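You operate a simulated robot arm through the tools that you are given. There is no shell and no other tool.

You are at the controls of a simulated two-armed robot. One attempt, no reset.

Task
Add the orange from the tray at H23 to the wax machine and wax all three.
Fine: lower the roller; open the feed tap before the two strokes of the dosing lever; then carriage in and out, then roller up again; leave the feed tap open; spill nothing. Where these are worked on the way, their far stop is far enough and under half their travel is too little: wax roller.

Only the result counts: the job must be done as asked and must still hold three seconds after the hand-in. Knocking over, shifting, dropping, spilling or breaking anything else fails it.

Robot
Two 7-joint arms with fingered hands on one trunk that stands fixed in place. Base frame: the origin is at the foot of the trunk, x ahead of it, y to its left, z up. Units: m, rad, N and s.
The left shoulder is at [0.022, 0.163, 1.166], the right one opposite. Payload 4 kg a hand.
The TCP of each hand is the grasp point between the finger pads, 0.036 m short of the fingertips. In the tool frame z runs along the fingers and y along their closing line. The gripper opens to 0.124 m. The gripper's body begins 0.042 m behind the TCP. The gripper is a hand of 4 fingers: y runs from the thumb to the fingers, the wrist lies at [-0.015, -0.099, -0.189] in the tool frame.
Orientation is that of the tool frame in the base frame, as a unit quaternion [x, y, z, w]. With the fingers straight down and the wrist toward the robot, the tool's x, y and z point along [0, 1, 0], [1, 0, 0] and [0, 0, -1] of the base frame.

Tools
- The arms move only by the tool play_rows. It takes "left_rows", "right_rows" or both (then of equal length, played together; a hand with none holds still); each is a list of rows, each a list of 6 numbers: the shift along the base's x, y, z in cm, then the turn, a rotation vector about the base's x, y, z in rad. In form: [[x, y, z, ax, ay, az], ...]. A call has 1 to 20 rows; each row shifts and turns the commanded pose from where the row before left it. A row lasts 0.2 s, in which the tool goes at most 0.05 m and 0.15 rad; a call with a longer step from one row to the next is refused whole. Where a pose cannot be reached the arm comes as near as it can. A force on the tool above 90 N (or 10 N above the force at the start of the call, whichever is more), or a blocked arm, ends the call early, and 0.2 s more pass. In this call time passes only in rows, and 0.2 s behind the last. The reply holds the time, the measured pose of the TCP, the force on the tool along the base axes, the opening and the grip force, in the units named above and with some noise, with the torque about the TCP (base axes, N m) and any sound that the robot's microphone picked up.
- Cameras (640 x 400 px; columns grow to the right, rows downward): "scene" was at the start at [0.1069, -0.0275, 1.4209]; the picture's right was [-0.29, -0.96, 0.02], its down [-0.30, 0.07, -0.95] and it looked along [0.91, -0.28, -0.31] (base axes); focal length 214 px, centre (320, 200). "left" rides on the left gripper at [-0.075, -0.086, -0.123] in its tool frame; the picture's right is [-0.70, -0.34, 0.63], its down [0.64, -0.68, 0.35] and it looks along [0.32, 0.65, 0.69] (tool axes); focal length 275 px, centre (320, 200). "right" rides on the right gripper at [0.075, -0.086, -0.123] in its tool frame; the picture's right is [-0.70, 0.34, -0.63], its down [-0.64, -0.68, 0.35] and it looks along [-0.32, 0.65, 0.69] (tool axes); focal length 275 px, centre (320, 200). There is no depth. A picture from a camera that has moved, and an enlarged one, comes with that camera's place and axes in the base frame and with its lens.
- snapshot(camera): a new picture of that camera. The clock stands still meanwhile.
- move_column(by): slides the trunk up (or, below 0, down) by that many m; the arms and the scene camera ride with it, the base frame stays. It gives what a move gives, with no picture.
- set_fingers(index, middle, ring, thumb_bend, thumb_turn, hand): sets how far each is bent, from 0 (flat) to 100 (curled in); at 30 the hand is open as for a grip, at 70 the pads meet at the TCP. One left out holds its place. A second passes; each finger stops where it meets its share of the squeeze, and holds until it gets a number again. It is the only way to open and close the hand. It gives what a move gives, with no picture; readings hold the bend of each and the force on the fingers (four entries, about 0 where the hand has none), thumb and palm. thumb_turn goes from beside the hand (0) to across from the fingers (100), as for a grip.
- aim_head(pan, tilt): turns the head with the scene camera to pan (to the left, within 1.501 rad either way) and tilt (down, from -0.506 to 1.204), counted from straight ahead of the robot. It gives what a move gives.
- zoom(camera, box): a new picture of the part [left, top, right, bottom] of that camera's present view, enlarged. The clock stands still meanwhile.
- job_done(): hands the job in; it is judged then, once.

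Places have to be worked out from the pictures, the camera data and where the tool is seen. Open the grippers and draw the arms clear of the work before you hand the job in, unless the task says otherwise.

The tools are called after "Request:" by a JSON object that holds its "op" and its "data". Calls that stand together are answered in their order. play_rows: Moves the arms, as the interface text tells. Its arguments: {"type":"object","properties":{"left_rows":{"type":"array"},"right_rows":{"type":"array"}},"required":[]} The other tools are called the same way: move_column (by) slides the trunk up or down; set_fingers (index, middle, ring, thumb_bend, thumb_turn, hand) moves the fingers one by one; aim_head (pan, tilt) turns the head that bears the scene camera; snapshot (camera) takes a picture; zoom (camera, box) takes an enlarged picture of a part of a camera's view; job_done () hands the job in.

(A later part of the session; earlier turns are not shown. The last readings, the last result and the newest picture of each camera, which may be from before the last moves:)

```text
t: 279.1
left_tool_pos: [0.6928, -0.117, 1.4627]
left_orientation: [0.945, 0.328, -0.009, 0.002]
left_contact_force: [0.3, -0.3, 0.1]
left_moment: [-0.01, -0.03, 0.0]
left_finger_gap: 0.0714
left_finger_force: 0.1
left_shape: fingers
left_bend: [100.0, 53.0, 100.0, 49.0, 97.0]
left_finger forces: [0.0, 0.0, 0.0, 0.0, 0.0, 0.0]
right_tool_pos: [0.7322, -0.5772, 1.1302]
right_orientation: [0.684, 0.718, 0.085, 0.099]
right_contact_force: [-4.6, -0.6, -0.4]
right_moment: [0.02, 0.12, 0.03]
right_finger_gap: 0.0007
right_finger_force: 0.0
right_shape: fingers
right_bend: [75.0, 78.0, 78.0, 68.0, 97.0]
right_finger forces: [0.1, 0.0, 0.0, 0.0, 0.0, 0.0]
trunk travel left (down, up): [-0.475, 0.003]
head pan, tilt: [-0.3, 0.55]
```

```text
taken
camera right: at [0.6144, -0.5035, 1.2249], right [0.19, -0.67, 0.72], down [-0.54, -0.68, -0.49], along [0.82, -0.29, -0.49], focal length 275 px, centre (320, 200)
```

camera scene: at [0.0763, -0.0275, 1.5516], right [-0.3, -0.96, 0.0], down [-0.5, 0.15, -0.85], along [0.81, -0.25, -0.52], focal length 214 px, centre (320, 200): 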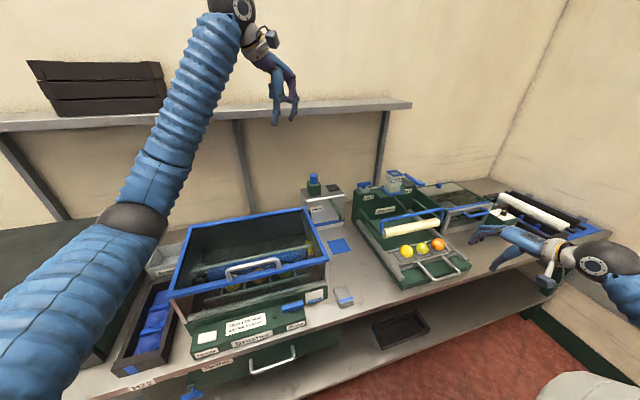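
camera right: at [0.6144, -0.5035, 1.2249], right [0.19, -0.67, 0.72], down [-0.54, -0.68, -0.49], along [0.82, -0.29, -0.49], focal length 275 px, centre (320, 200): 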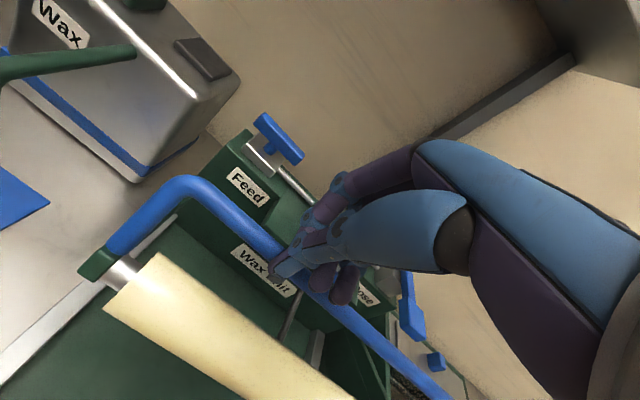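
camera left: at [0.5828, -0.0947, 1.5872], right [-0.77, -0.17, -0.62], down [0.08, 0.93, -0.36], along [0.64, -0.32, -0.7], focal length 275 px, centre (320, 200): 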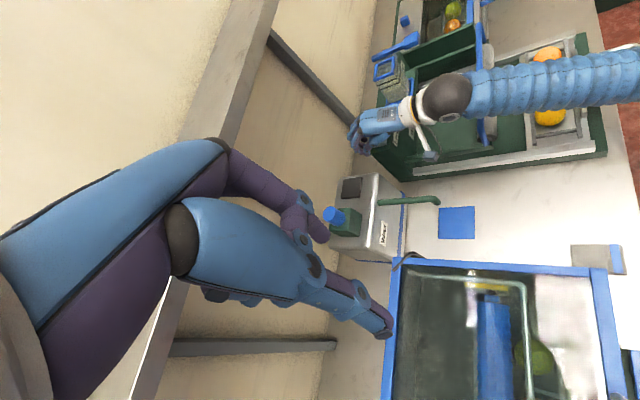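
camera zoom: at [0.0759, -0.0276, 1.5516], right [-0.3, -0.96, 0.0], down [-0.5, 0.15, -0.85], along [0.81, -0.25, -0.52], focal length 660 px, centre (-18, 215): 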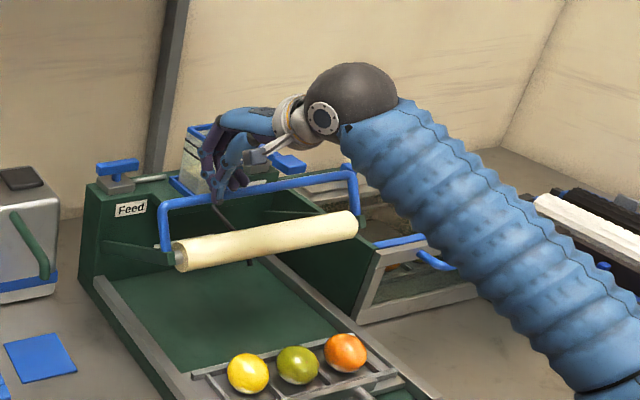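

The bar slipped to the back of the closed fingers but the roller keeps rising as I push it back. I drop 1 cm for a surer contact and keep pushing back-and-up.

Request:
{"op": "play_rows", "data": {"right_rows": [[-0.2, 0, -0.5, 0, 0, 0], [0, 0, -0.5, 0, 0, 0], [0.65, 0, 0.3, 0, 0, 0], [0.65, 0, 0.4, 0, 0, 0], [0.65, 0, 0.4, 0, 0.02, 0], [0.65, 0, 0.4, 0, 0.02, 0], [0, 0, 0, 0, 0, 0]]}}

Request:
{"op": "zoom", "data": {"camera": "scene", "box": [350, 130, 510, 260]}}

Request:
{"op": "snapshot", "data": {"camera": "right"}}

Request:
{"op": "zoom", "data": {"camera": "left", "box": [340, 0, 540, 150]}}

```text
t: 280.7
left_tool_pos: [0.6922, -0.1155, 1.4649]
left_orientation: [0.945, 0.328, -0.008, 0.003]
left_contact_force: [-0.2, 0.6, -0.1]
left_moment: [-0.02, -0.02, 0.01]
left_finger_gap: 0.0716
left_finger_force: 0.1
left_shape: fingers
left_bend: [100.0, 53.0, 100.0, 49.0, 97.0]
left_finger forces: [0.0, 0.0, 0.0, 0.0, 0.1, 0.1]
right_tool_pos: [0.7531, -0.5764, 1.1369]
right_orientation: [0.686, 0.719, 0.072, 0.087]
right_contact_force: [-16.6, 1.2, 20.4]
right_moment: [0.11, 0.53, 0.13]
right_finger_gap: 0.0032
right_finger_force: 13.4
right_shape: fingers
right_bend: [76.0, 78.0, 78.0, 68.0, 97.0]
right_finger forces: [0.1, 0.0, 0.0, 0.0, 27.2, 0.1]
trunk travel left (down, up): [-0.475, 0.003]
head pan, tilt: [-0.3, 0.55]
```

```text
3.08 times, centred on (430, 195) of scene
camera zoom: at [0.073, -0.0263, 1.5518], right [-0.3, -0.96, 0.0], down [-0.5, 0.15, -0.85], along [0.82, -0.25, -0.52], focal length 660 px, centre (-18, 215)
```

zoom: 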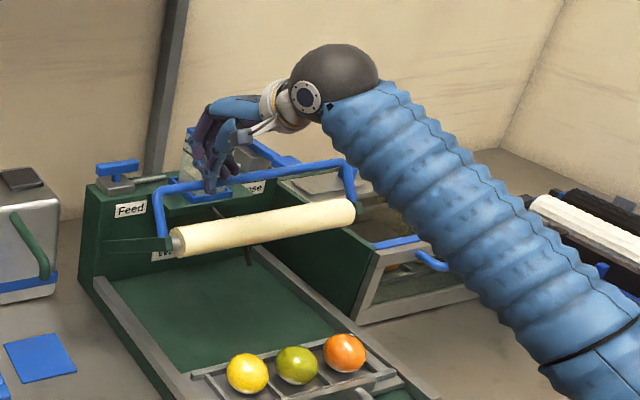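

```text
taken
camera right: at [0.6393, -0.5027, 1.2368], right [0.22, -0.67, 0.71], down [-0.56, -0.68, -0.47], along [0.8, -0.29, -0.52], focal length 275 px, centre (320, 200)
```

right: 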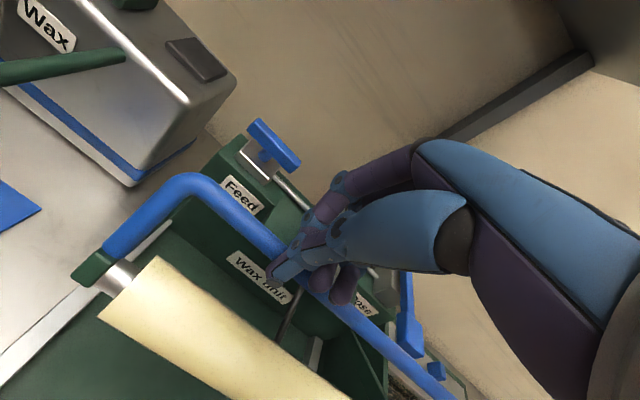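

```text
2.67 times, centred on (440, 75) of left
camera zoom: at [0.5802, -0.0925, 1.5888], right [-0.76, -0.17, -0.62], down [0.08, 0.93, -0.36], along [0.64, -0.32, -0.7], focal length 734 px, centre (0, 533)
```

zoom: 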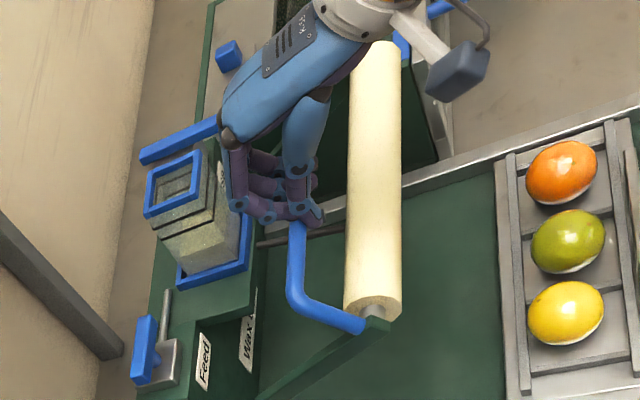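

The roller is nearly up (bar at (0.758, 1.113); original (0.760, 1.13)), but the fingertips now press on top of the bar. I back off, drop 3 cm, and push it back from in front at mid-finger.

Request:
{"op": "play_rows", "data": {"right_rows": [[-0.6, 0, 0.4, 0, 0, 0], [-0.9, 0, 0, 0, 0.02, 0], [-0.9, 0, -0.6, 0, 0.02, 0], [-0.3, 0, -1.0, 0, 0.02, 0], [0, 0, -1.0, 0, 0.02, 0], [0, 0, -0.9, 0, 0.02, 0], [0.5, 0, 0, 0, 0, 0], [0.5, 0, 0, 0, 0, 0], [0, 0, 0, 0, 0, 0]]}}

Request:
{"op": "zoom", "data": {"camera": "scene", "box": [350, 130, 510, 260]}}

Request:
{"op": "snapshot", "data": {"camera": "right"}}

Request:
{"op": "zoom", "data": {"camera": "left", "box": [340, 0, 540, 150]}}

```text
t: 282.7
left_tool_pos: [0.6885, -0.1157, 1.4657]
left_orientation: [0.945, 0.328, -0.008, 0.004]
left_contact_force: [-0.3, -0.2, 0.3]
left_moment: [0.02, 0.01, -0.03]
left_finger_gap: 0.0718
left_finger_force: 0.0
left_shape: fingers
left_bend: [100.0, 53.0, 100.0, 49.0, 97.0]
left_finger forces: [0.0, 0.0, 0.0, 0.0, 0.0, 0.0]
right_tool_pos: [0.735, -0.5744, 1.1078]
right_orientation: [0.688, 0.723, 0.038, 0.05]
right_contact_force: [-34.2, 4.7, 31.8]
right_moment: [0.23, 0.78, 0.29]
right_finger_gap: 0.0105
right_finger_force: 16.5
right_shape: fingers
right_bend: [78.0, 79.0, 78.0, 65.0, 92.0]
right_finger forces: [0.0, 5.0, 0.0, 0.1, 27.9, 0.0]
trunk travel left (down, up): [-0.475, 0.003]
head pan, tilt: [-0.3, 0.55]
```

```text
3.08 times, centred on (430, 195) of scene
camera zoom: at [0.0713, -0.0256, 1.5519], right [-0.3, -0.96, 0.0], down [-0.5, 0.15, -0.85], along [0.82, -0.25, -0.52], focal length 660 px, centre (-18, 215)
```

zoom: 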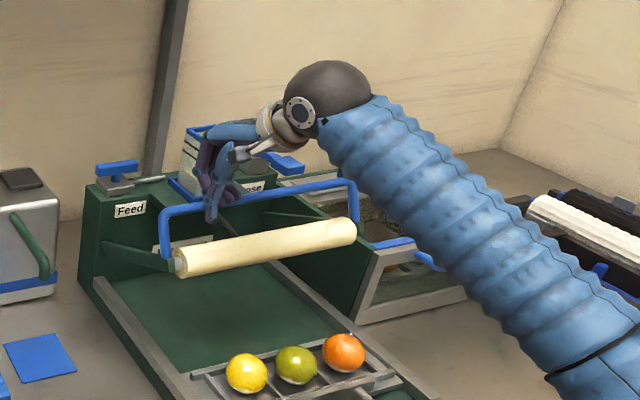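

```text
taken
camera right: at [0.6321, -0.5011, 1.2174], right [0.29, -0.67, 0.69], down [-0.6, -0.68, -0.41], along [0.74, -0.3, -0.6], focal length 275 px, centre (320, 200)
```

right: 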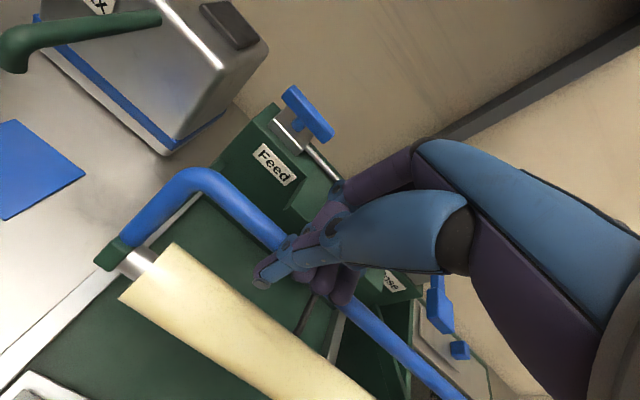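

```text
2.67 times, centred on (440, 75) of left
camera zoom: at [0.5784, -0.092, 1.5895], right [-0.76, -0.17, -0.62], down [0.08, 0.93, -0.36], along [0.64, -0.32, -0.7], focal length 734 px, centre (0, 533)
```

zoom: 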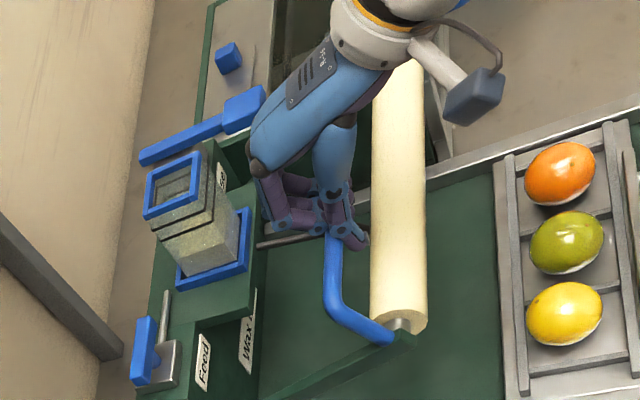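

The bar is actually still hooked between thumb and fingers (it followed me forward). So I simply lead upward along the arc again.

Request:
{"op": "play_rows", "data": {"right_rows": [[-0.3, 0, 0.5, 0, 0, 0], [0, 0, 0.7, 0, 0, 0], [0.2, 0, 0.7, 0, 0, 0], [0.3, 0, 0.7, 0, 0, 0], [0.4, 0, 0.7, 0, 0, 0], [0.5, 0, 0.7, 0, 0, 0], [0, 0, 0, 0, 0, 0]]}}

Request:
{"op": "zoom", "data": {"camera": "scene", "box": [350, 130, 510, 260]}}

Request:
{"op": "snapshot", "data": {"camera": "right"}}

Request:
{"op": "zoom", "data": {"camera": "left", "box": [340, 0, 540, 150]}}

```text
t: 284.3
left_tool_pos: [0.6945, -0.1166, 1.4631]
left_orientation: [0.944, 0.328, -0.009, 0.002]
left_contact_force: [-0.7, 0.0, -0.5]
left_moment: [0.01, 0.02, -0.01]
left_finger_gap: 0.0715
left_finger_force: 0.0
left_shape: fingers
left_bend: [100.0, 53.0, 100.0, 49.0, 97.0]
left_finger forces: [0.1, 0.0, 0.0, 0.1, 0.0, 0.0]
right_tool_pos: [0.751, -0.5751, 1.1436]
right_orientation: [0.689, 0.722, 0.036, 0.049]
right_contact_force: [-1.9, 0.5, 2.6]
right_moment: [0.03, 0.1, 0.02]
right_finger_gap: 0.0058
right_finger_force: 0.1
right_shape: fingers
right_bend: [78.0, 78.0, 78.0, 72.0, 92.0]
right_finger forces: [0.0, 0.0, 0.0, 0.0, 0.0, 0.0]
trunk travel left (down, up): [-0.475, 0.003]
head pan, tilt: [-0.3, 0.55]
```

```text
3.08 times, centred on (430, 195) of scene
camera zoom: at [0.0762, -0.0274, 1.5516], right [-0.3, -0.96, 0.0], down [-0.5, 0.15, -0.85], along [0.81, -0.25, -0.52], focal length 660 px, centre (-18, 215)
```

zoom: 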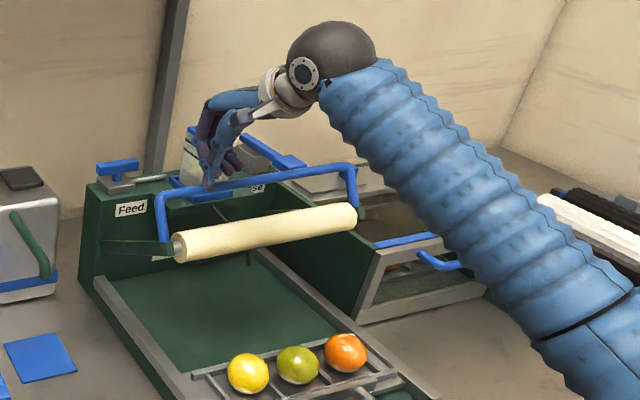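

```text
taken
camera right: at [0.6467, -0.5032, 1.254], right [0.29, -0.67, 0.68], down [-0.6, -0.68, -0.41], along [0.74, -0.29, -0.6], focal length 275 px, centre (320, 200)
```

right: 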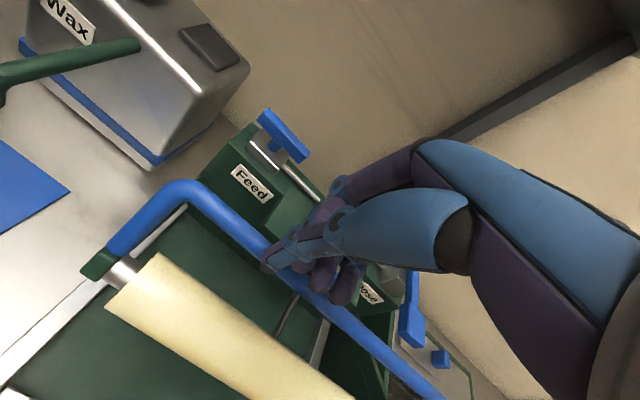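

```text
2.67 times, centred on (440, 75) of left
camera zoom: at [0.5834, -0.0937, 1.5874], right [-0.77, -0.17, -0.62], down [0.08, 0.93, -0.36], along [0.64, -0.32, -0.7], focal length 734 px, centre (0, 533)
```

zoom: 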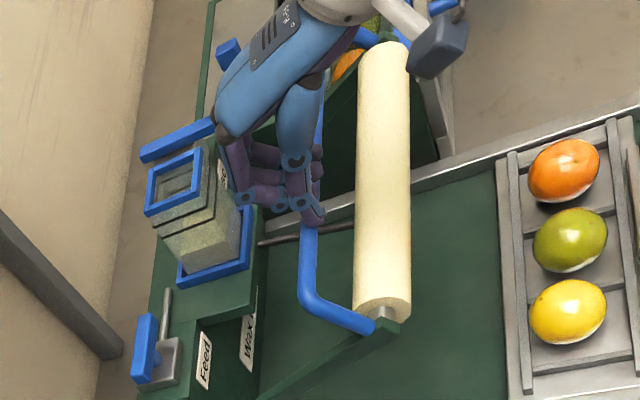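

I'll re-grip as I did at first: rise clear, straighten to vertical, reopen, and lower around the bar (now ≈(0.754, 1.103)).

Request:
{"op": "play_rows", "data": {"right_rows": [[0, 0, 0.8, 0, 0, 0], [0, 0, 1.0, 0, 0.02, 0], [0, 0, 1.2, 0, 0.02, 0], [0, 0, 1.2, 0, 0.02, 0], [0.3, 0, 1.2, 0, 0.03, 0], [0.6, 0, 0, 0, 0.03, 0], [0, 0, 0, 0, 0, 0]]}}

Request:
{"op": "set_fingers", "data": {"hand": "right", "index": 50, "middle": 50, "ring": 50, "thumb_bend": 52, "thumb_turn": 100}}

Request:
{"op": "zoom", "data": {"camera": "scene", "box": [350, 130, 510, 260]}}

Request:
{"op": "snapshot", "data": {"camera": "right"}}

Request:
{"op": "zoom", "data": {"camera": "left", "box": [340, 0, 540, 150]}}

```text
t: 285.9
left_tool_pos: [0.6943, -0.1172, 1.4613]
left_orientation: [0.944, 0.329, -0.009, 0.001]
left_contact_force: [0.1, -0.1, -0.3]
left_moment: [-0.02, 0.01, 0.02]
left_finger_gap: 0.0714
left_finger_force: 0.2
left_shape: fingers
left_bend: [100.0, 53.0, 100.0, 49.0, 97.0]
left_finger forces: [0.0, 0.0, 0.1, 0.0, 0.0, 0.1]
right_tool_pos: [0.759, -0.5768, 1.1982]
right_orientation: [0.69, 0.724, -0.005, 0.005]
right_contact_force: [0.7, 0.1, 0.2]
right_moment: [0.0, -0.02, 0.02]
right_finger_gap: 0.0052
right_finger_force: 0.1
right_shape: fingers
right_bend: [78.0, 78.0, 78.0, 73.0, 92.0]
right_finger forces: [0.0, 0.0, 0.1, 0.1, 0.0, 0.0]
trunk travel left (down, up): [-0.475, 0.003]
head pan, tilt: [-0.3, 0.55]
```

```text
t: 286.9
left_tool_pos: [0.6935, -0.1173, 1.4631]
left_orientation: [0.945, 0.328, -0.01, 0.003]
left_contact_force: [0.8, 0.8, -0.4]
left_moment: [0.02, 0.03, 0.01]
left_finger_gap: 0.0715
left_finger_force: 0.0
left_shape: fingers
left_bend: [100.0, 53.0, 100.0, 49.0, 97.0]
left_finger forces: [0.0, 0.0, 0.0, 0.0, 0.0, 0.0]
right_tool_pos: [0.7591, -0.5764, 1.1982]
right_orientation: [0.689, 0.724, -0.005, 0.005]
right_contact_force: [0.2, 0.1, -0.1]
right_moment: [0.02, 0.0, -0.02]
right_finger_gap: 0.0587
right_finger_force: 0.1
right_shape: fingers
right_bend: [50.0, 50.0, 50.0, 52.0, 100.0]
right_finger forces: [0.0, 0.0, 0.0, 0.0, 0.0, 0.0]
trunk travel left (down, up): [-0.475, 0.003]
head pan, tilt: [-0.3, 0.55]
```

```text
3.08 times, centred on (430, 195) of scene
camera zoom: at [0.0765, -0.0274, 1.5516], right [-0.3, -0.96, 0.0], down [-0.5, 0.15, -0.85], along [0.81, -0.25, -0.52], focal length 660 px, centre (-18, 215)
```

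zoom: 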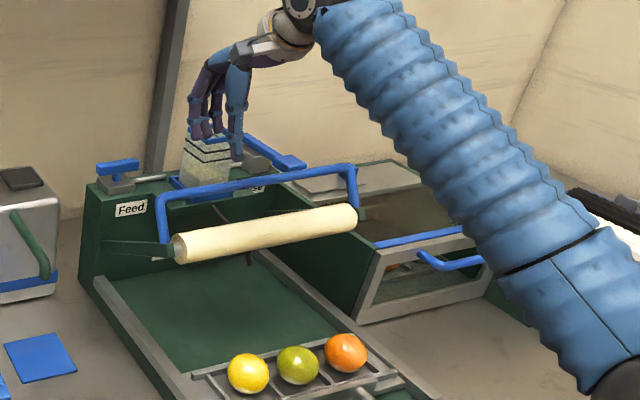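

```text
taken
camera right: at [0.6692, -0.5037, 1.3193], right [0.37, -0.67, 0.64], down [-0.65, -0.68, -0.34], along [0.66, -0.29, -0.69], focal length 275 px, centre (320, 200)
```

right: 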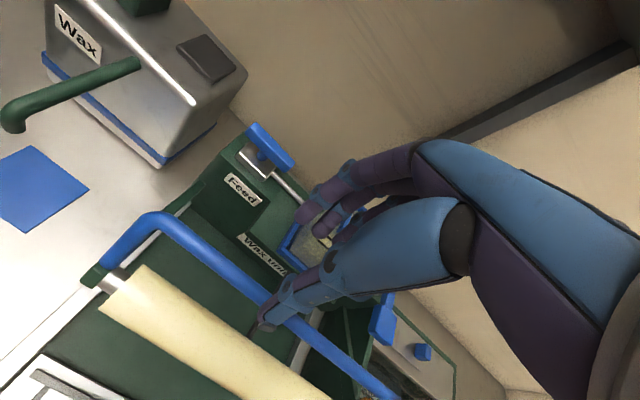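

```text
2.67 times, centred on (440, 75) of left
camera zoom: at [0.5838, -0.0937, 1.5872], right [-0.77, -0.17, -0.62], down [0.08, 0.93, -0.36], along [0.64, -0.32, -0.7], focal length 734 px, centre (0, 533)
```

zoom: 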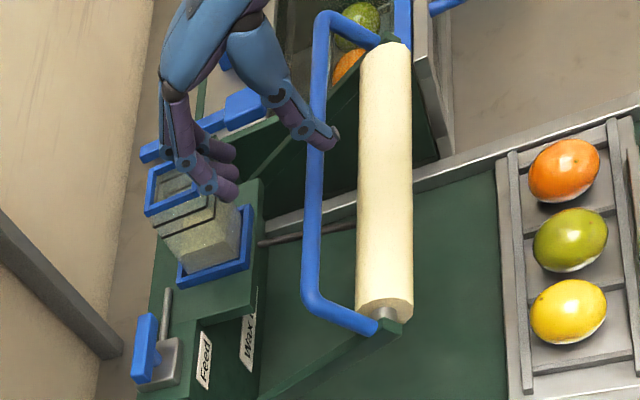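

Bar is at (0.7515, z 1.10). I lower the open hand around it (TCP z≈1.115).

Request:
{"op": "play_rows", "data": {"right_rows": [[-0.1, 0, -1.0, 0, 0, 0], [0, 0, -1.2, 0, 0, 0], [0, 0, -1.2, 0, 0, 0], [0, 0, -1.2, 0, 0, 0], [0, 0, -1.2, 0, 0, 0], [0, 0, -1.0, 0, 0, 0], [0, 0, -0.8, 0, 0, 0], [0, 0, -0.7, 0, 0, 0], [0, 0, 0, 0, 0, 0]]}}

Request:
{"op": "set_fingers", "data": {"hand": "right", "index": 72, "middle": 72, "ring": 72, "thumb_bend": 70}}

Request:
{"op": "zoom", "data": {"camera": "scene", "box": [350, 130, 510, 260]}}

Request:
{"op": "snapshot", "data": {"camera": "right"}}

Request:
{"op": "zoom", "data": {"camera": "left", "box": [340, 0, 540, 150]}}

```text
t: 288.9
left_tool_pos: [0.694, -0.1163, 1.462]
left_orientation: [0.945, 0.328, -0.011, 0.003]
left_contact_force: [-0.9, 0.3, -0.2]
left_moment: [0.06, -0.02, -0.01]
left_finger_gap: 0.0714
left_finger_force: 0.0
left_shape: fingers
left_bend: [100.0, 53.0, 100.0, 49.0, 97.0]
left_finger forces: [0.1, 0.0, 0.0, 0.1, 0.0, 0.0]
right_tool_pos: [0.7585, -0.575, 1.1133]
right_orientation: [0.69, 0.724, -0.005, 0.005]
right_contact_force: [-0.1, -0.4, 0.0]
right_moment: [-0.01, 0.0, 0.01]
right_finger_gap: 0.0588
right_finger_force: 0.0
right_shape: fingers
right_bend: [50.0, 50.0, 50.0, 52.0, 100.0]
right_finger forces: [0.0, 0.1, 0.0, 0.0, 0.0, 0.0]
trunk travel left (down, up): [-0.475, 0.003]
head pan, tilt: [-0.3, 0.55]
```

```text
t: 289.9
left_tool_pos: [0.6911, -0.1159, 1.4632]
left_orientation: [0.945, 0.327, -0.008, 0.003]
left_contact_force: [-0.6, -0.3, -0.8]
left_moment: [0.0, 0.01, -0.02]
left_finger_gap: 0.0716
left_finger_force: 0.1
left_shape: fingers
left_bend: [100.0, 53.0, 100.0, 49.0, 97.0]
left_finger forces: [0.0, 0.0, 0.0, 0.1, 0.0, 0.1]
right_tool_pos: [0.7562, -0.5759, 1.1158]
right_orientation: [0.69, 0.724, -0.004, 0.006]
right_contact_force: [-13.1, -4.6, 17.8]
right_moment: [0.04, 0.17, 0.09]
right_finger_gap: 0.0112
right_finger_force: 18.9
right_shape: fingers
right_bend: [72.0, 71.0, 71.0, 65.0, 100.0]
right_finger forces: [2.8, 1.5, 3.9, 0.1, 29.5, 0.0]
trunk travel left (down, up): [-0.475, 0.003]
head pan, tilt: [-0.3, 0.55]
```

```text
3.08 times, centred on (430, 195) of scene
camera zoom: at [0.0737, -0.0268, 1.5518], right [-0.3, -0.96, 0.0], down [-0.5, 0.15, -0.85], along [0.82, -0.25, -0.52], focal length 660 px, centre (-18, 215)
```

zoom: 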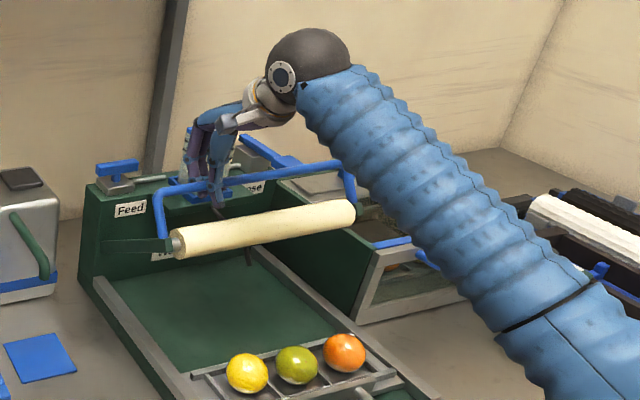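

```text
taken
camera right: at [0.6662, -0.5029, 1.2383], right [0.37, -0.67, 0.65], down [-0.65, -0.68, -0.34], along [0.67, -0.29, -0.69], focal length 275 px, centre (320, 200)
```

right: 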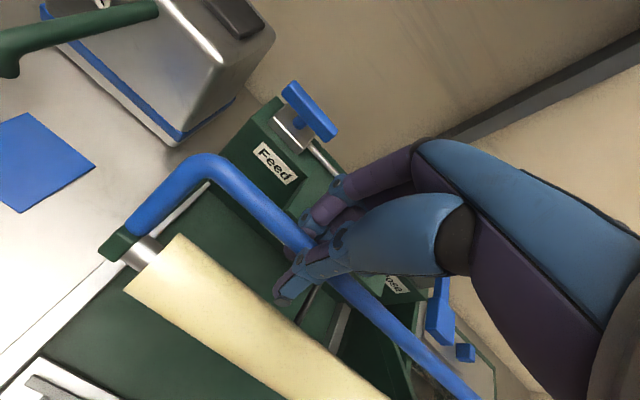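

```text
2.67 times, centred on (440, 75) of left
camera zoom: at [0.5808, -0.0932, 1.5885], right [-0.76, -0.17, -0.62], down [0.08, 0.93, -0.36], along [0.64, -0.32, -0.7], focal length 734 px, centre (0, 533)
```

zoom: 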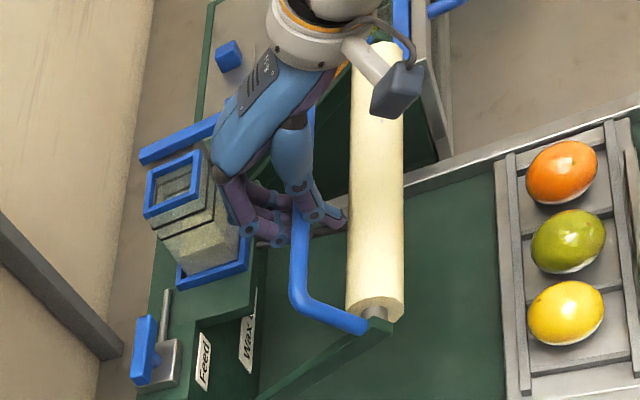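

Well gripped this time. I lift along the arc toward the raised stop.

Request:
{"op": "play_rows", "data": {"right_rows": [[0, 0, 0.5, 0, 0, 0], [0.3, 0, 0.6, 0, 0, 0], [0.4, 0, 0.6, 0, 0.02, 0], [0.5, 0, 0.6, 0, 0.02, 0], [0, 0, 0, 0, 0, 0]]}}

Request:
{"op": "zoom", "data": {"camera": "scene", "box": [350, 130, 510, 260]}}

Request:
{"op": "snapshot", "data": {"camera": "right"}}

```text
t: 291.1
left_tool_pos: [0.6974, -0.1178, 1.4602]
left_orientation: [0.945, 0.328, -0.01, 0.001]
left_contact_force: [0.3, -0.1, -0.4]
left_moment: [-0.01, -0.03, -0.02]
left_finger_gap: 0.0716
left_finger_force: 0.0
left_shape: fingers
left_bend: [100.0, 53.0, 100.0, 49.0, 97.0]
left_finger forces: [0.0, 0.1, 0.1, 0.0, 0.0, 0.0]
right_tool_pos: [0.7727, -0.5775, 1.1332]
right_orientation: [0.689, 0.724, -0.02, -0.012]
right_contact_force: [5.4, 0.0, -28.5]
right_moment: [0.18, 0.09, 0.12]
right_finger_gap: 0.0094
right_finger_force: 16.7
right_shape: fingers
right_bend: [67.0, 69.0, 67.0, 68.0, 100.0]
right_finger forces: [10.9, 7.5, 9.9, 0.0, 4.3, 0.1]
trunk travel left (down, up): [-0.475, 0.003]
head pan, tilt: [-0.3, 0.55]
```

```text
3.08 times, centred on (430, 195) of scene
camera zoom: at [0.0795, -0.0292, 1.5512], right [-0.29, -0.96, 0.0], down [-0.5, 0.16, -0.85], along [0.81, -0.25, -0.52], focal length 660 px, centre (-18, 215)
```

zoom: 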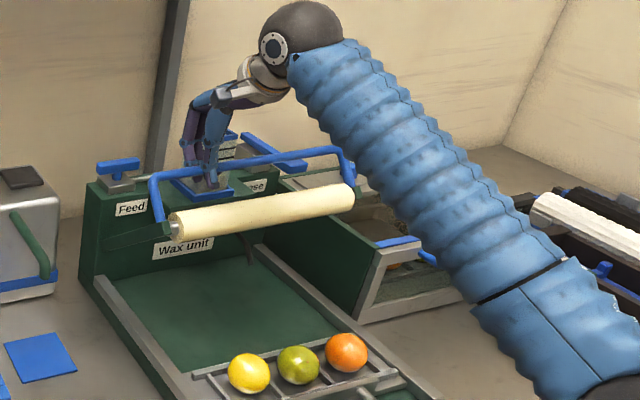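

```text
taken
camera right: at [0.6887, -0.504, 1.2593], right [0.4, -0.67, 0.62], down [-0.66, -0.68, -0.31], along [0.63, -0.29, -0.72], focal length 275 px, centre (320, 200)
```

right: 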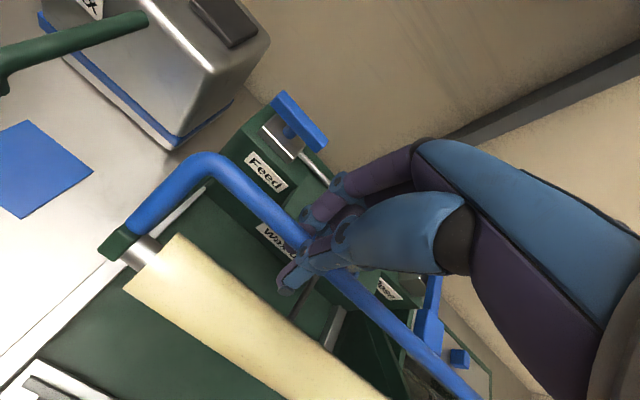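

The roller is at its raised stop (28 N resistance; same image position as at the start). I relax, open the hand and rise clear.

Request:
{"op": "play_rows", "data": {"right_rows": [[0, 0, -0.4, 0, 0, 0], [0, 0, 0, 0, 0, 0]]}}

Request:
{"op": "set_fingers", "data": {"hand": "right", "index": 50, "middle": 50, "ring": 50, "thumb_bend": 52}}

Request:
{"op": "zoom", "data": {"camera": "scene", "box": [350, 130, 510, 260]}}

Request:
{"op": "snapshot", "data": {"camera": "right"}}

```text
t: 291.7
left_tool_pos: [0.6965, -0.1173, 1.4601]
left_orientation: [0.945, 0.328, -0.01, 0.001]
left_contact_force: [-0.3, 0.6, 1.0]
left_moment: [0.01, 0.02, -0.01]
left_finger_gap: 0.0716
left_finger_force: 0.0
left_shape: fingers
left_bend: [100.0, 53.0, 100.0, 49.0, 97.0]
left_finger forces: [0.1, 0.0, 0.0, 0.0, 0.0, 0.0]
right_tool_pos: [0.7722, -0.5765, 1.1328]
right_orientation: [0.689, 0.724, -0.018, -0.01]
right_contact_force: [8.0, 0.1, -15.5]
right_moment: [0.14, -0.02, 0.13]
right_finger_gap: 0.0089
right_finger_force: 13.8
right_shape: fingers
right_bend: [67.0, 69.0, 67.0, 68.0, 100.0]
right_finger forces: [8.6, 5.5, 8.1, 0.1, 6.3, 0.0]
trunk travel left (down, up): [-0.475, 0.003]
head pan, tilt: [-0.3, 0.55]
```

```text
t: 292.7
left_tool_pos: [0.6958, -0.1172, 1.4617]
left_orientation: [0.945, 0.327, -0.009, 0.002]
left_contact_force: [0.0, -1.0, 0.3]
left_moment: [0.0, -0.02, -0.01]
left_finger_gap: 0.0714
left_finger_force: 0.0
left_shape: fingers
left_bend: [100.0, 53.0, 100.0, 49.0, 97.0]
left_finger forces: [0.0, 0.0, 0.0, 0.0, 0.0, 0.0]
right_tool_pos: [0.7703, -0.5751, 1.1328]
right_orientation: [0.689, 0.724, -0.019, -0.008]
right_contact_force: [0.1, 0.1, -0.5]
right_moment: [0.01, -0.01, 0.0]
right_finger_gap: 0.0587
right_finger_force: 0.0
right_shape: fingers
right_bend: [50.0, 50.0, 50.0, 52.0, 100.0]
right_finger forces: [0.1, 0.1, 0.0, 0.0, 0.0, 0.1]
trunk travel left (down, up): [-0.475, 0.003]
head pan, tilt: [-0.3, 0.55]
```

```text
3.08 times, centred on (430, 195) of scene
camera zoom: at [0.0771, -0.0276, 1.5515], right [-0.3, -0.96, 0.0], down [-0.5, 0.15, -0.85], along [0.81, -0.25, -0.52], focal length 660 px, centre (-18, 215)
```

zoom: 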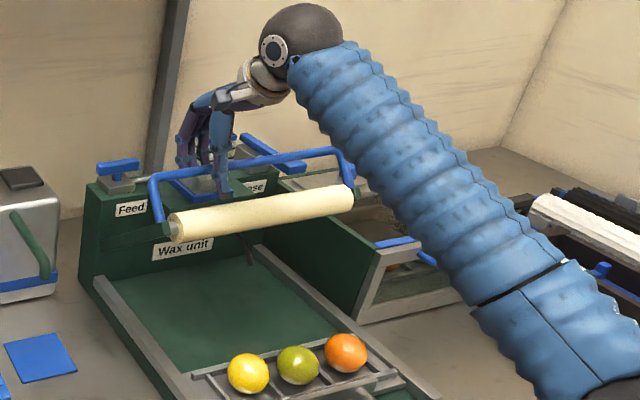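

```text
taken
camera right: at [0.6864, -0.5035, 1.2586], right [0.4, -0.67, 0.63], down [-0.66, -0.68, -0.31], along [0.64, -0.29, -0.71], focal length 275 px, centre (320, 200)
```

right: 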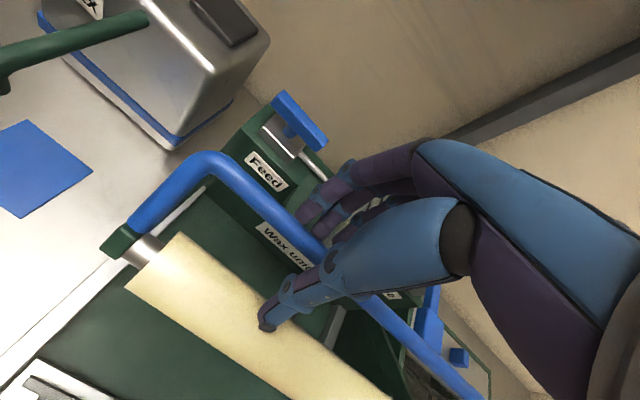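

The roller stays up. I raise the hand straight up and away.

Request:
{"op": "play_rows", "data": {"right_rows": [[0, 0, 0.7, 0, 0, 0], [0, 0, 1.0, 0, 0, 0], [0, 0, 1.2, 0, 0, 0], [0, 0, 1.3, 0, 0, 0], [0, 0, 1.3, 0, 0, 0], [0, 0, 1.3, 0, 0, 0], [0, 0, 1.3, 0, 0, 0], [0, 0, 1.3, 0, 0, 0], [-0.5, -0.2, 1.3, 0, 0, 0], [-1.0, -0.4, 1.0, 0, 0, 0], [-1.3, -0.5, 0.6, 0, 0, 0], [-1.3, -0.5, 0.6, 0, 0, 0], [-1.3, -0.5, 0.6, 0, 0, 0], [-1.3, -0.5, 0.6, 0, 0, 0], [-1.3, -0.5, 0.6, 0, 0, 0], [-1.3, -0.5, 0.6, 0, 0, 0], [-1.3, -0.5, 0.6, 0, 0, 0], [-1.3, -0.5, 0.6, 0, 0, 0], [-1.3, -0.5, 0.6, 0, 0, 0], [0, 0, 0, 0, 0, 0]]}}

Request:
{"op": "zoom", "data": {"camera": "scene", "box": [350, 130, 510, 260]}}

Request:
{"op": "snapshot", "data": {"camera": "right"}}

Request:
{"op": "snapshot", "data": {"camera": "scene"}}

```text
t: 296.9
left_tool_pos: [0.6941, -0.1152, 1.4622]
left_orientation: [0.945, 0.328, -0.009, 0.002]
left_contact_force: [-0.1, -0.7, 0.2]
left_moment: [0.04, 0.01, -0.03]
left_finger_gap: 0.0715
left_finger_force: 0.0
left_shape: fingers
left_bend: [100.0, 53.0, 100.0, 49.0, 97.0]
left_finger forces: [0.0, 0.1, 0.0, 0.0, 0.1, 0.1]
right_tool_pos: [0.6379, -0.6267, 1.3052]
right_orientation: [0.689, 0.724, -0.018, -0.01]
right_contact_force: [-0.6, 0.2, 0.4]
right_moment: [-0.02, 0.0, 0.02]
right_finger_gap: 0.0589
right_finger_force: 0.1
right_shape: fingers
right_bend: [50.0, 50.0, 50.0, 52.0, 100.0]
right_finger forces: [0.0, 0.0, 0.0, 0.0, 0.0, 0.0]
trunk travel left (down, up): [-0.475, 0.003]
head pan, tilt: [-0.3, 0.55]
```

```text
3.08 times, centred on (430, 195) of scene
camera zoom: at [0.0772, -0.0273, 1.5515], right [-0.3, -0.96, 0.0], down [-0.5, 0.15, -0.85], along [0.81, -0.25, -0.52], focal length 660 px, centre (-18, 215)
```

zoom: 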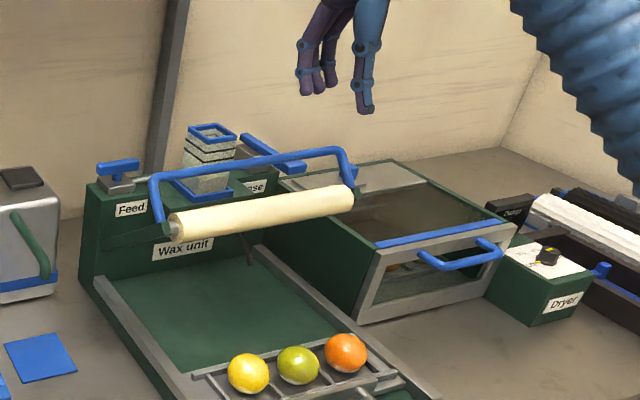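

```text
taken
camera right: at [0.5537, -0.5539, 1.4305], right [0.4, -0.67, 0.63], down [-0.66, -0.68, -0.31], along [0.64, -0.29, -0.71], focal length 275 px, centre (320, 200)
```

right: 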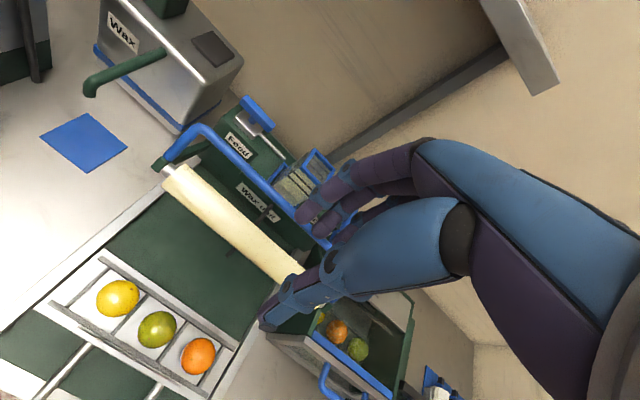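

```text
taken
camera scene: at [0.0772, -0.0273, 1.5515], right [-0.3, -0.96, 0.0], down [-0.5, 0.15, -0.85], along [0.81, -0.25, -0.52], focal length 214 px, centre (320, 200)
```

scene: 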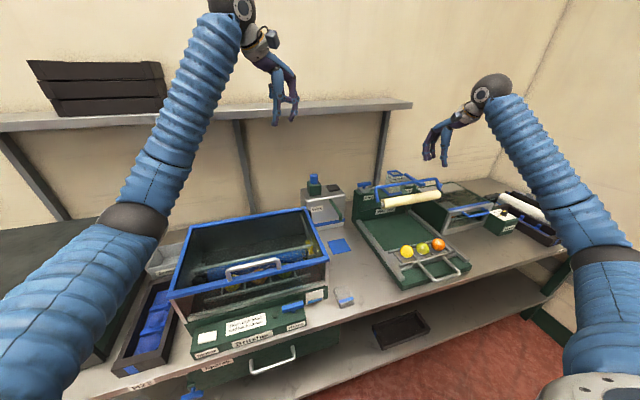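

Everything looks right, but the carriage/fruit seem ~3–4 cm further in than at the start; I check the carriage position closely.

Request:
{"op": "zoom", "data": {"camera": "scene", "box": [380, 220, 480, 300]}}

Request:
{"op": "zoom", "data": {"camera": "left", "box": [400, 0, 640, 160]}}

Request:
{"op": "zoom", "data": {"camera": "right", "box": [0, 220, 260, 400]}}

```text
5.00 times, centred on (430, 260) of scene
camera zoom: at [0.0772, -0.0273, 1.5515], right [-0.3, -0.96, 0.0], down [-0.5, 0.15, -0.85], along [0.81, -0.25, -0.52], focal length 1072 px, centre (-230, -100)
```

zoom: 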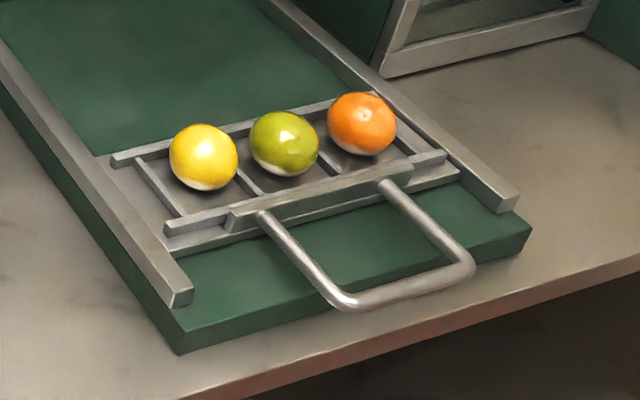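

```text
2.50 times, centred on (520, 80) of left
camera zoom: at [0.5844, -0.0936, 1.587], right [-0.77, -0.17, -0.62], down [0.08, 0.93, -0.36], along [0.64, -0.32, -0.7], focal length 688 px, centre (-180, 500)
```

zoom: 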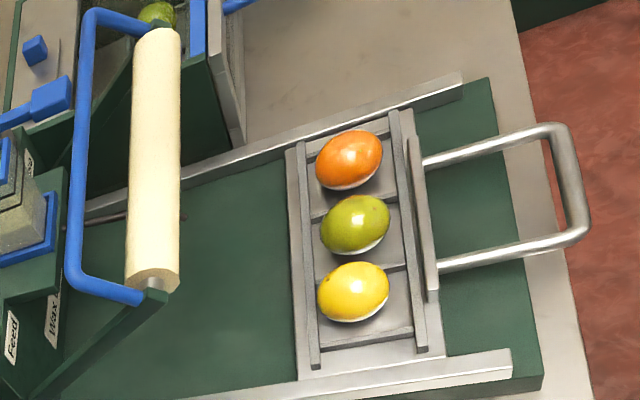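

```text
2.22 times, centred on (130, 310) of right
camera zoom: at [0.5537, -0.5539, 1.4305], right [0.4, -0.67, 0.63], down [-0.66, -0.68, -0.31], along [0.64, -0.29, -0.71], focal length 612 px, centre (742, -44)
```

zoom: 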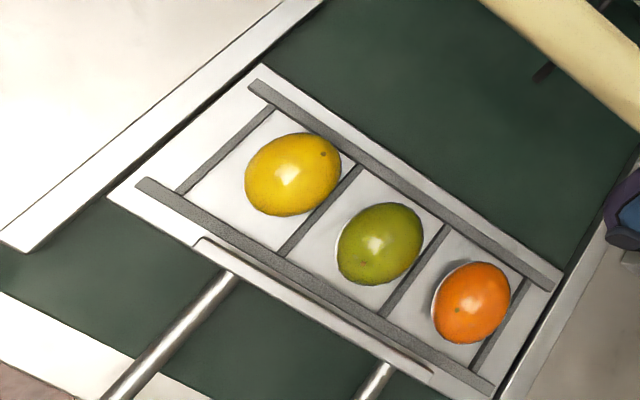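

When I opened, the fingers pushed the carriage ~3.5 cm back in. I'll pull it out to its stop again by hooking a closed fist in front of the bar (no opening afterwards).

Request:
{"op": "set_fingers", "data": {"hand": "right", "index": 72, "middle": 72, "ring": 72, "thumb_bend": 70}}

Request:
{"op": "play_rows", "data": {"right_rows": [[-1.0, -0.1, -1.0, 0, -0.02, 0], [-1.0, -0.1, -1.3, 0, -0.02, 0], [-1.0, -0.1, -1.3, 0, -0.02, 0], [-1.0, -0.1, -1.3, 0, -0.02, 0], [-1.0, -0.1, -1.3, 0, -0.02, 0], [-1.0, -0.1, -1.3, 0, -0.02, 0], [-1.0, -0.1, -1.3, 0, -0.02, 0], [-1.0, -0.1, -1.3, 0, -0.02, 0], [-1.0, -0.1, -1.3, 0, -0.02, 0], [-1.0, -0.1, -1.3, 0, -0.02, 0], [-1.0, -0.1, -1.3, 0, -0.02, 0], [-1.0, -0.1, -1.3, 0, -0.02, 0], [-1.0, -0.1, -1.3, 0, -0.02, 0], [-1.0, -0.1, -1.3, 0, -0.02, 0], [-1.0, -0.1, -1.3, 0, -0.02, 0], [-1.0, -0.1, -1.3, 0, -0.02, 0], [-1.0, -0.1, -1.3, 0, -0.02, 0], [0, 0, -1.3, 0, 0, 0], [0, 0, -1.3, 0, 0, 0], [0, 0, 0, 0, 0, 0]]}}

Request:
{"op": "zoom", "data": {"camera": "left", "box": [400, 0, 640, 160]}}

Request:
{"op": "snapshot", "data": {"camera": "right"}}

Request:
{"op": "zoom", "data": {"camera": "scene", "box": [380, 200, 540, 320]}}

```text
t: 297.9
left_tool_pos: [0.695, -0.1163, 1.4627]
left_orientation: [0.945, 0.328, -0.01, 0.002]
left_contact_force: [0.0, 0.2, 0.7]
left_moment: [-0.03, 0.01, -0.04]
left_finger_gap: 0.0714
left_finger_force: 0.0
left_shape: fingers
left_bend: [100.0, 53.0, 100.0, 49.0, 97.0]
left_finger forces: [0.1, 0.0, 0.0, 0.0, 0.1, 0.0]
right_tool_pos: [0.6381, -0.6256, 1.3052]
right_orientation: [0.69, 0.724, -0.019, -0.01]
right_contact_force: [0.4, 0.1, 0.6]
right_moment: [-0.02, 0.01, 0.0]
right_finger_gap: 0.0
right_finger_force: 0.1
right_shape: fingers
right_bend: [72.0, 72.0, 72.0, 70.0, 100.0]
right_finger forces: [0.0, 0.0, 0.1, 0.1, 0.0, 0.0]
trunk travel left (down, up): [-0.475, 0.003]
head pan, tilt: [-0.3, 0.55]
```

```text
t: 302.1
left_tool_pos: [0.6949, -0.1159, 1.4627]
left_orientation: [0.945, 0.328, -0.01, 0.003]
left_contact_force: [0.7, -0.6, 0.1]
left_moment: [0.0, 0.0, -0.01]
left_finger_gap: 0.0713
left_finger_force: 0.0
left_shape: fingers
left_bend: [100.0, 53.0, 100.0, 49.0, 97.0]
left_finger forces: [0.0, 0.0, 0.0, 0.1, 0.0, 0.0]
right_tool_pos: [0.468, -0.6437, 1.0607]
right_orientation: [0.683, 0.715, 0.098, 0.113]
right_contact_force: [0.3, -0.4, -0.2]
right_moment: [0.01, 0.0, 0.04]
right_finger_gap: 0.0
right_finger_force: 0.0
right_shape: fingers
right_bend: [72.0, 72.0, 72.0, 70.0, 100.0]
right_finger forces: [0.0, 0.1, 0.1, 0.0, 0.0, 0.0]
trunk travel left (down, up): [-0.475, 0.003]
head pan, tilt: [-0.3, 0.55]
```

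```text
2.50 times, centred on (520, 80) of left
camera zoom: at [0.5839, -0.0937, 1.5872], right [-0.77, -0.17, -0.62], down [0.08, 0.93, -0.36], along [0.64, -0.32, -0.7], focal length 688 px, centre (-180, 500)
```

zoom: 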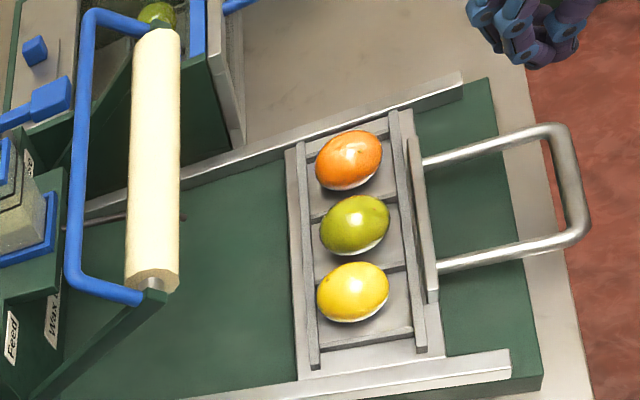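

```text
taken
camera right: at [0.3464, -0.571, 1.1508], right [0.16, -0.67, 0.72], down [-0.52, -0.68, -0.51], along [0.84, -0.29, -0.46], focal length 275 px, centre (320, 200)
```

right: 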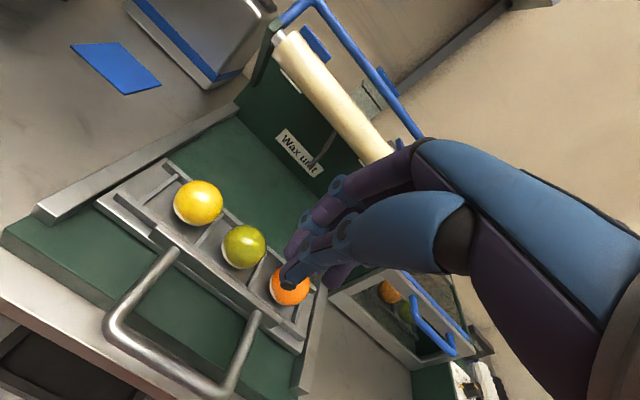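

```text
3.33 times, centred on (460, 260) of scene
camera zoom: at [0.0766, -0.0273, 1.5516], right [-0.3, -0.96, 0.0], down [-0.5, 0.15, -0.85], along [0.81, -0.25, -0.52], focal length 715 px, centre (-147, 0)
```

zoom: 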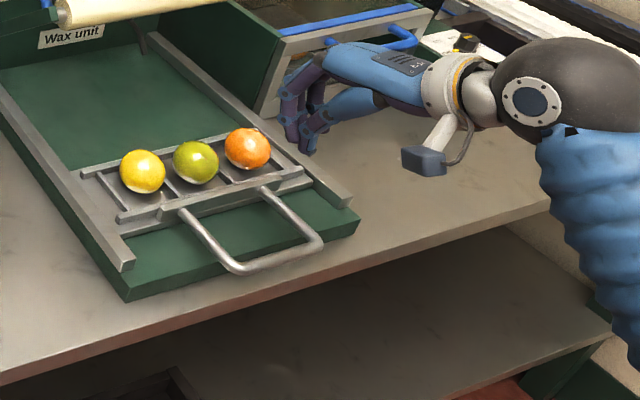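

Aligned: bar at x≈0.446, fist tips at ≈0.474. I lower into the gap between bar and carriage.

Request:
{"op": "play_rows", "data": {"right_rows": [[0, 0, -1.3, 0, 0, 0], [0, 0, -1.4, 0, 0, 0], [0, 0, -1.4, 0, 0, 0], [0, 0, -1.4, 0, 0, 0], [0, 0, -1.4, 0, 0, 0], [0, 0, -1.4, 0, 0, 0], [0, 0, -1.4, 0, 0, 0], [0, 0, -1.4, 0, 0, 0], [0, 0, -1.4, 0, 0, 0], [0, 0, -1.4, 0, 0, 0], [0, 0, -1.2, 0, 0, 0], [0, 0, -0.8, 0, 0, 0], [0, 0, -0.5, 0, 0, 0], [0, 0, 0, 0, 0, 0]]}}

Request:
{"op": "zoom", "data": {"camera": "left", "box": [400, 0, 640, 160]}}

Request:
{"op": "snapshot", "data": {"camera": "right"}}

Request:
{"op": "zoom", "data": {"camera": "scene", "box": [380, 200, 540, 320]}}

```text
t: 305.1
left_tool_pos: [0.6944, -0.1153, 1.4627]
left_orientation: [0.945, 0.328, -0.01, 0.003]
left_contact_force: [-0.1, -0.2, 0.4]
left_moment: [-0.02, 0.02, 0.0]
left_finger_gap: 0.0711
left_finger_force: 0.0
left_shape: fingers
left_bend: [100.0, 53.0, 100.0, 49.0, 97.0]
left_finger forces: [0.0, 0.0, 0.0, 0.0, 0.0, 0.0]
right_tool_pos: [0.4686, -0.6446, 0.8967]
right_orientation: [0.683, 0.715, 0.098, 0.114]
right_contact_force: [0.6, -0.2, -0.3]
right_moment: [0.01, -0.01, 0.02]
right_finger_gap: 0.0002
right_finger_force: 0.1
right_shape: fingers
right_bend: [72.0, 72.0, 72.0, 70.0, 100.0]
right_finger forces: [0.0, 0.0, 0.0, 0.0, 0.1, 0.1]
trunk travel left (down, up): [-0.475, 0.003]
head pan, tilt: [-0.3, 0.55]
```

```text
2.50 times, centred on (520, 80) of left
camera zoom: at [0.5837, -0.0936, 1.5873], right [-0.77, -0.17, -0.62], down [0.08, 0.93, -0.36], along [0.64, -0.32, -0.7], focal length 688 px, centre (-180, 500)
```

zoom: 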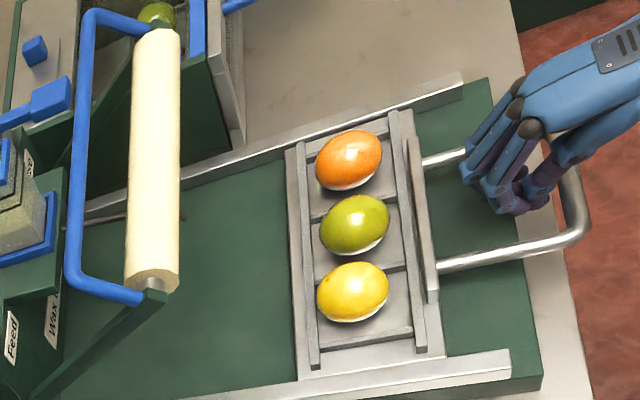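

```text
taken
camera right: at [0.3467, -0.5711, 0.9868], right [0.16, -0.67, 0.72], down [-0.52, -0.68, -0.51], along [0.84, -0.29, -0.46], focal length 275 px, centre (320, 200)
```

right: 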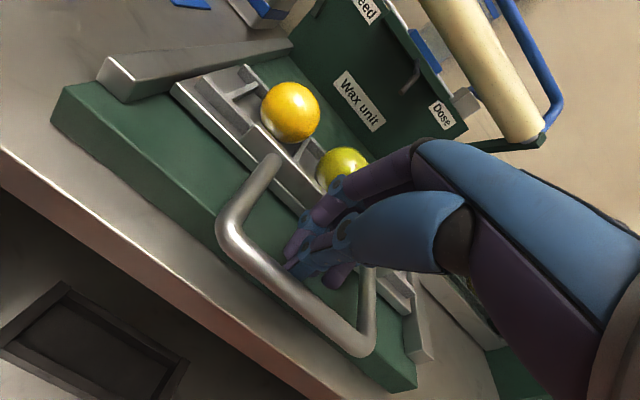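

```text
3.33 times, centred on (460, 260) of scene
camera zoom: at [0.0765, -0.0273, 1.5516], right [-0.3, -0.96, 0.0], down [-0.5, 0.15, -0.85], along [0.81, -0.25, -0.52], focal length 715 px, centre (-147, 0)
```

zoom: 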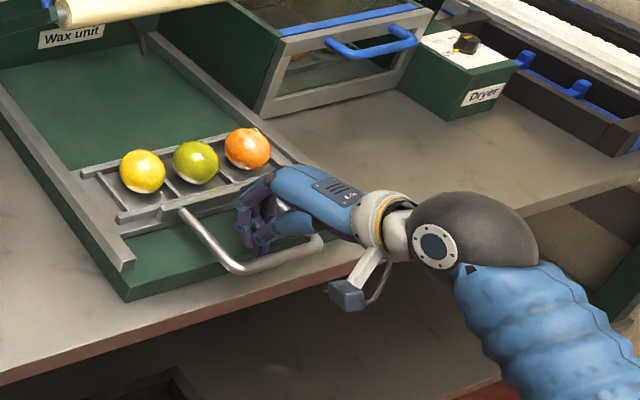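

The fist sits between bar and carriage. I lower 7 mm more and pull out until the stop.

Request:
{"op": "play_rows", "data": {"right_rows": [[0, 0, -0.7, 0, 0, 0], [-0.5, 0, 0, 0, 0, 0], [-0.5, 0, 0, 0, 0, 0], [-0.5, 0, 0, 0, 0, 0], [-0.5, 0, 0, 0, 0, 0], [-0.5, 0, 0, 0, 0, 0], [-0.5, 0, 0, 0, 0, 0], [-0.5, 0, 0, 0, 0, 0], [0, 0, 0, 0, 0, 0]]}}

Request:
{"op": "zoom", "data": {"camera": "left", "box": [400, 0, 640, 160]}}

```text
t: 307.1
left_tool_pos: [0.6951, -0.1161, 1.4614]
left_orientation: [0.945, 0.328, -0.01, 0.003]
left_contact_force: [0.1, -0.3, 0.0]
left_moment: [-0.02, -0.04, 0.02]
left_finger_gap: 0.0718
left_finger_force: 0.1
left_shape: fingers
left_bend: [100.0, 53.0, 100.0, 49.0, 97.0]
left_finger forces: [0.0, 0.0, 0.2, 0.1, 0.0, 0.0]
right_tool_pos: [0.4338, -0.6449, 0.8886]
right_orientation: [0.683, 0.714, 0.098, 0.113]
right_contact_force: [-0.3, -0.9, -0.4]
right_moment: [0.04, 0.02, 0.02]
right_finger_gap: 0.0002
right_finger_force: 0.0
right_shape: fingers
right_bend: [72.0, 72.0, 72.0, 70.0, 100.0]
right_finger forces: [0.0, 0.0, 0.0, 0.0, 0.0, 0.1]
trunk travel left (down, up): [-0.475, 0.003]
head pan, tilt: [-0.3, 0.55]
```

```text
2.50 times, centred on (520, 80) of left
camera zoom: at [0.5839, -0.0937, 1.5872], right [-0.77, -0.17, -0.62], down [0.08, 0.93, -0.36], along [0.64, -0.32, -0.7], focal length 688 px, centre (-180, 500)
```

zoom: 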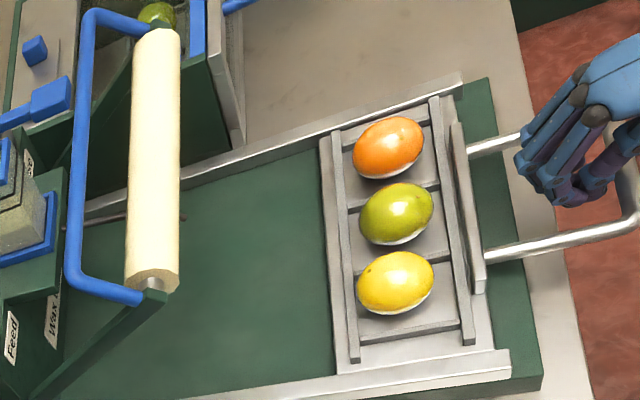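

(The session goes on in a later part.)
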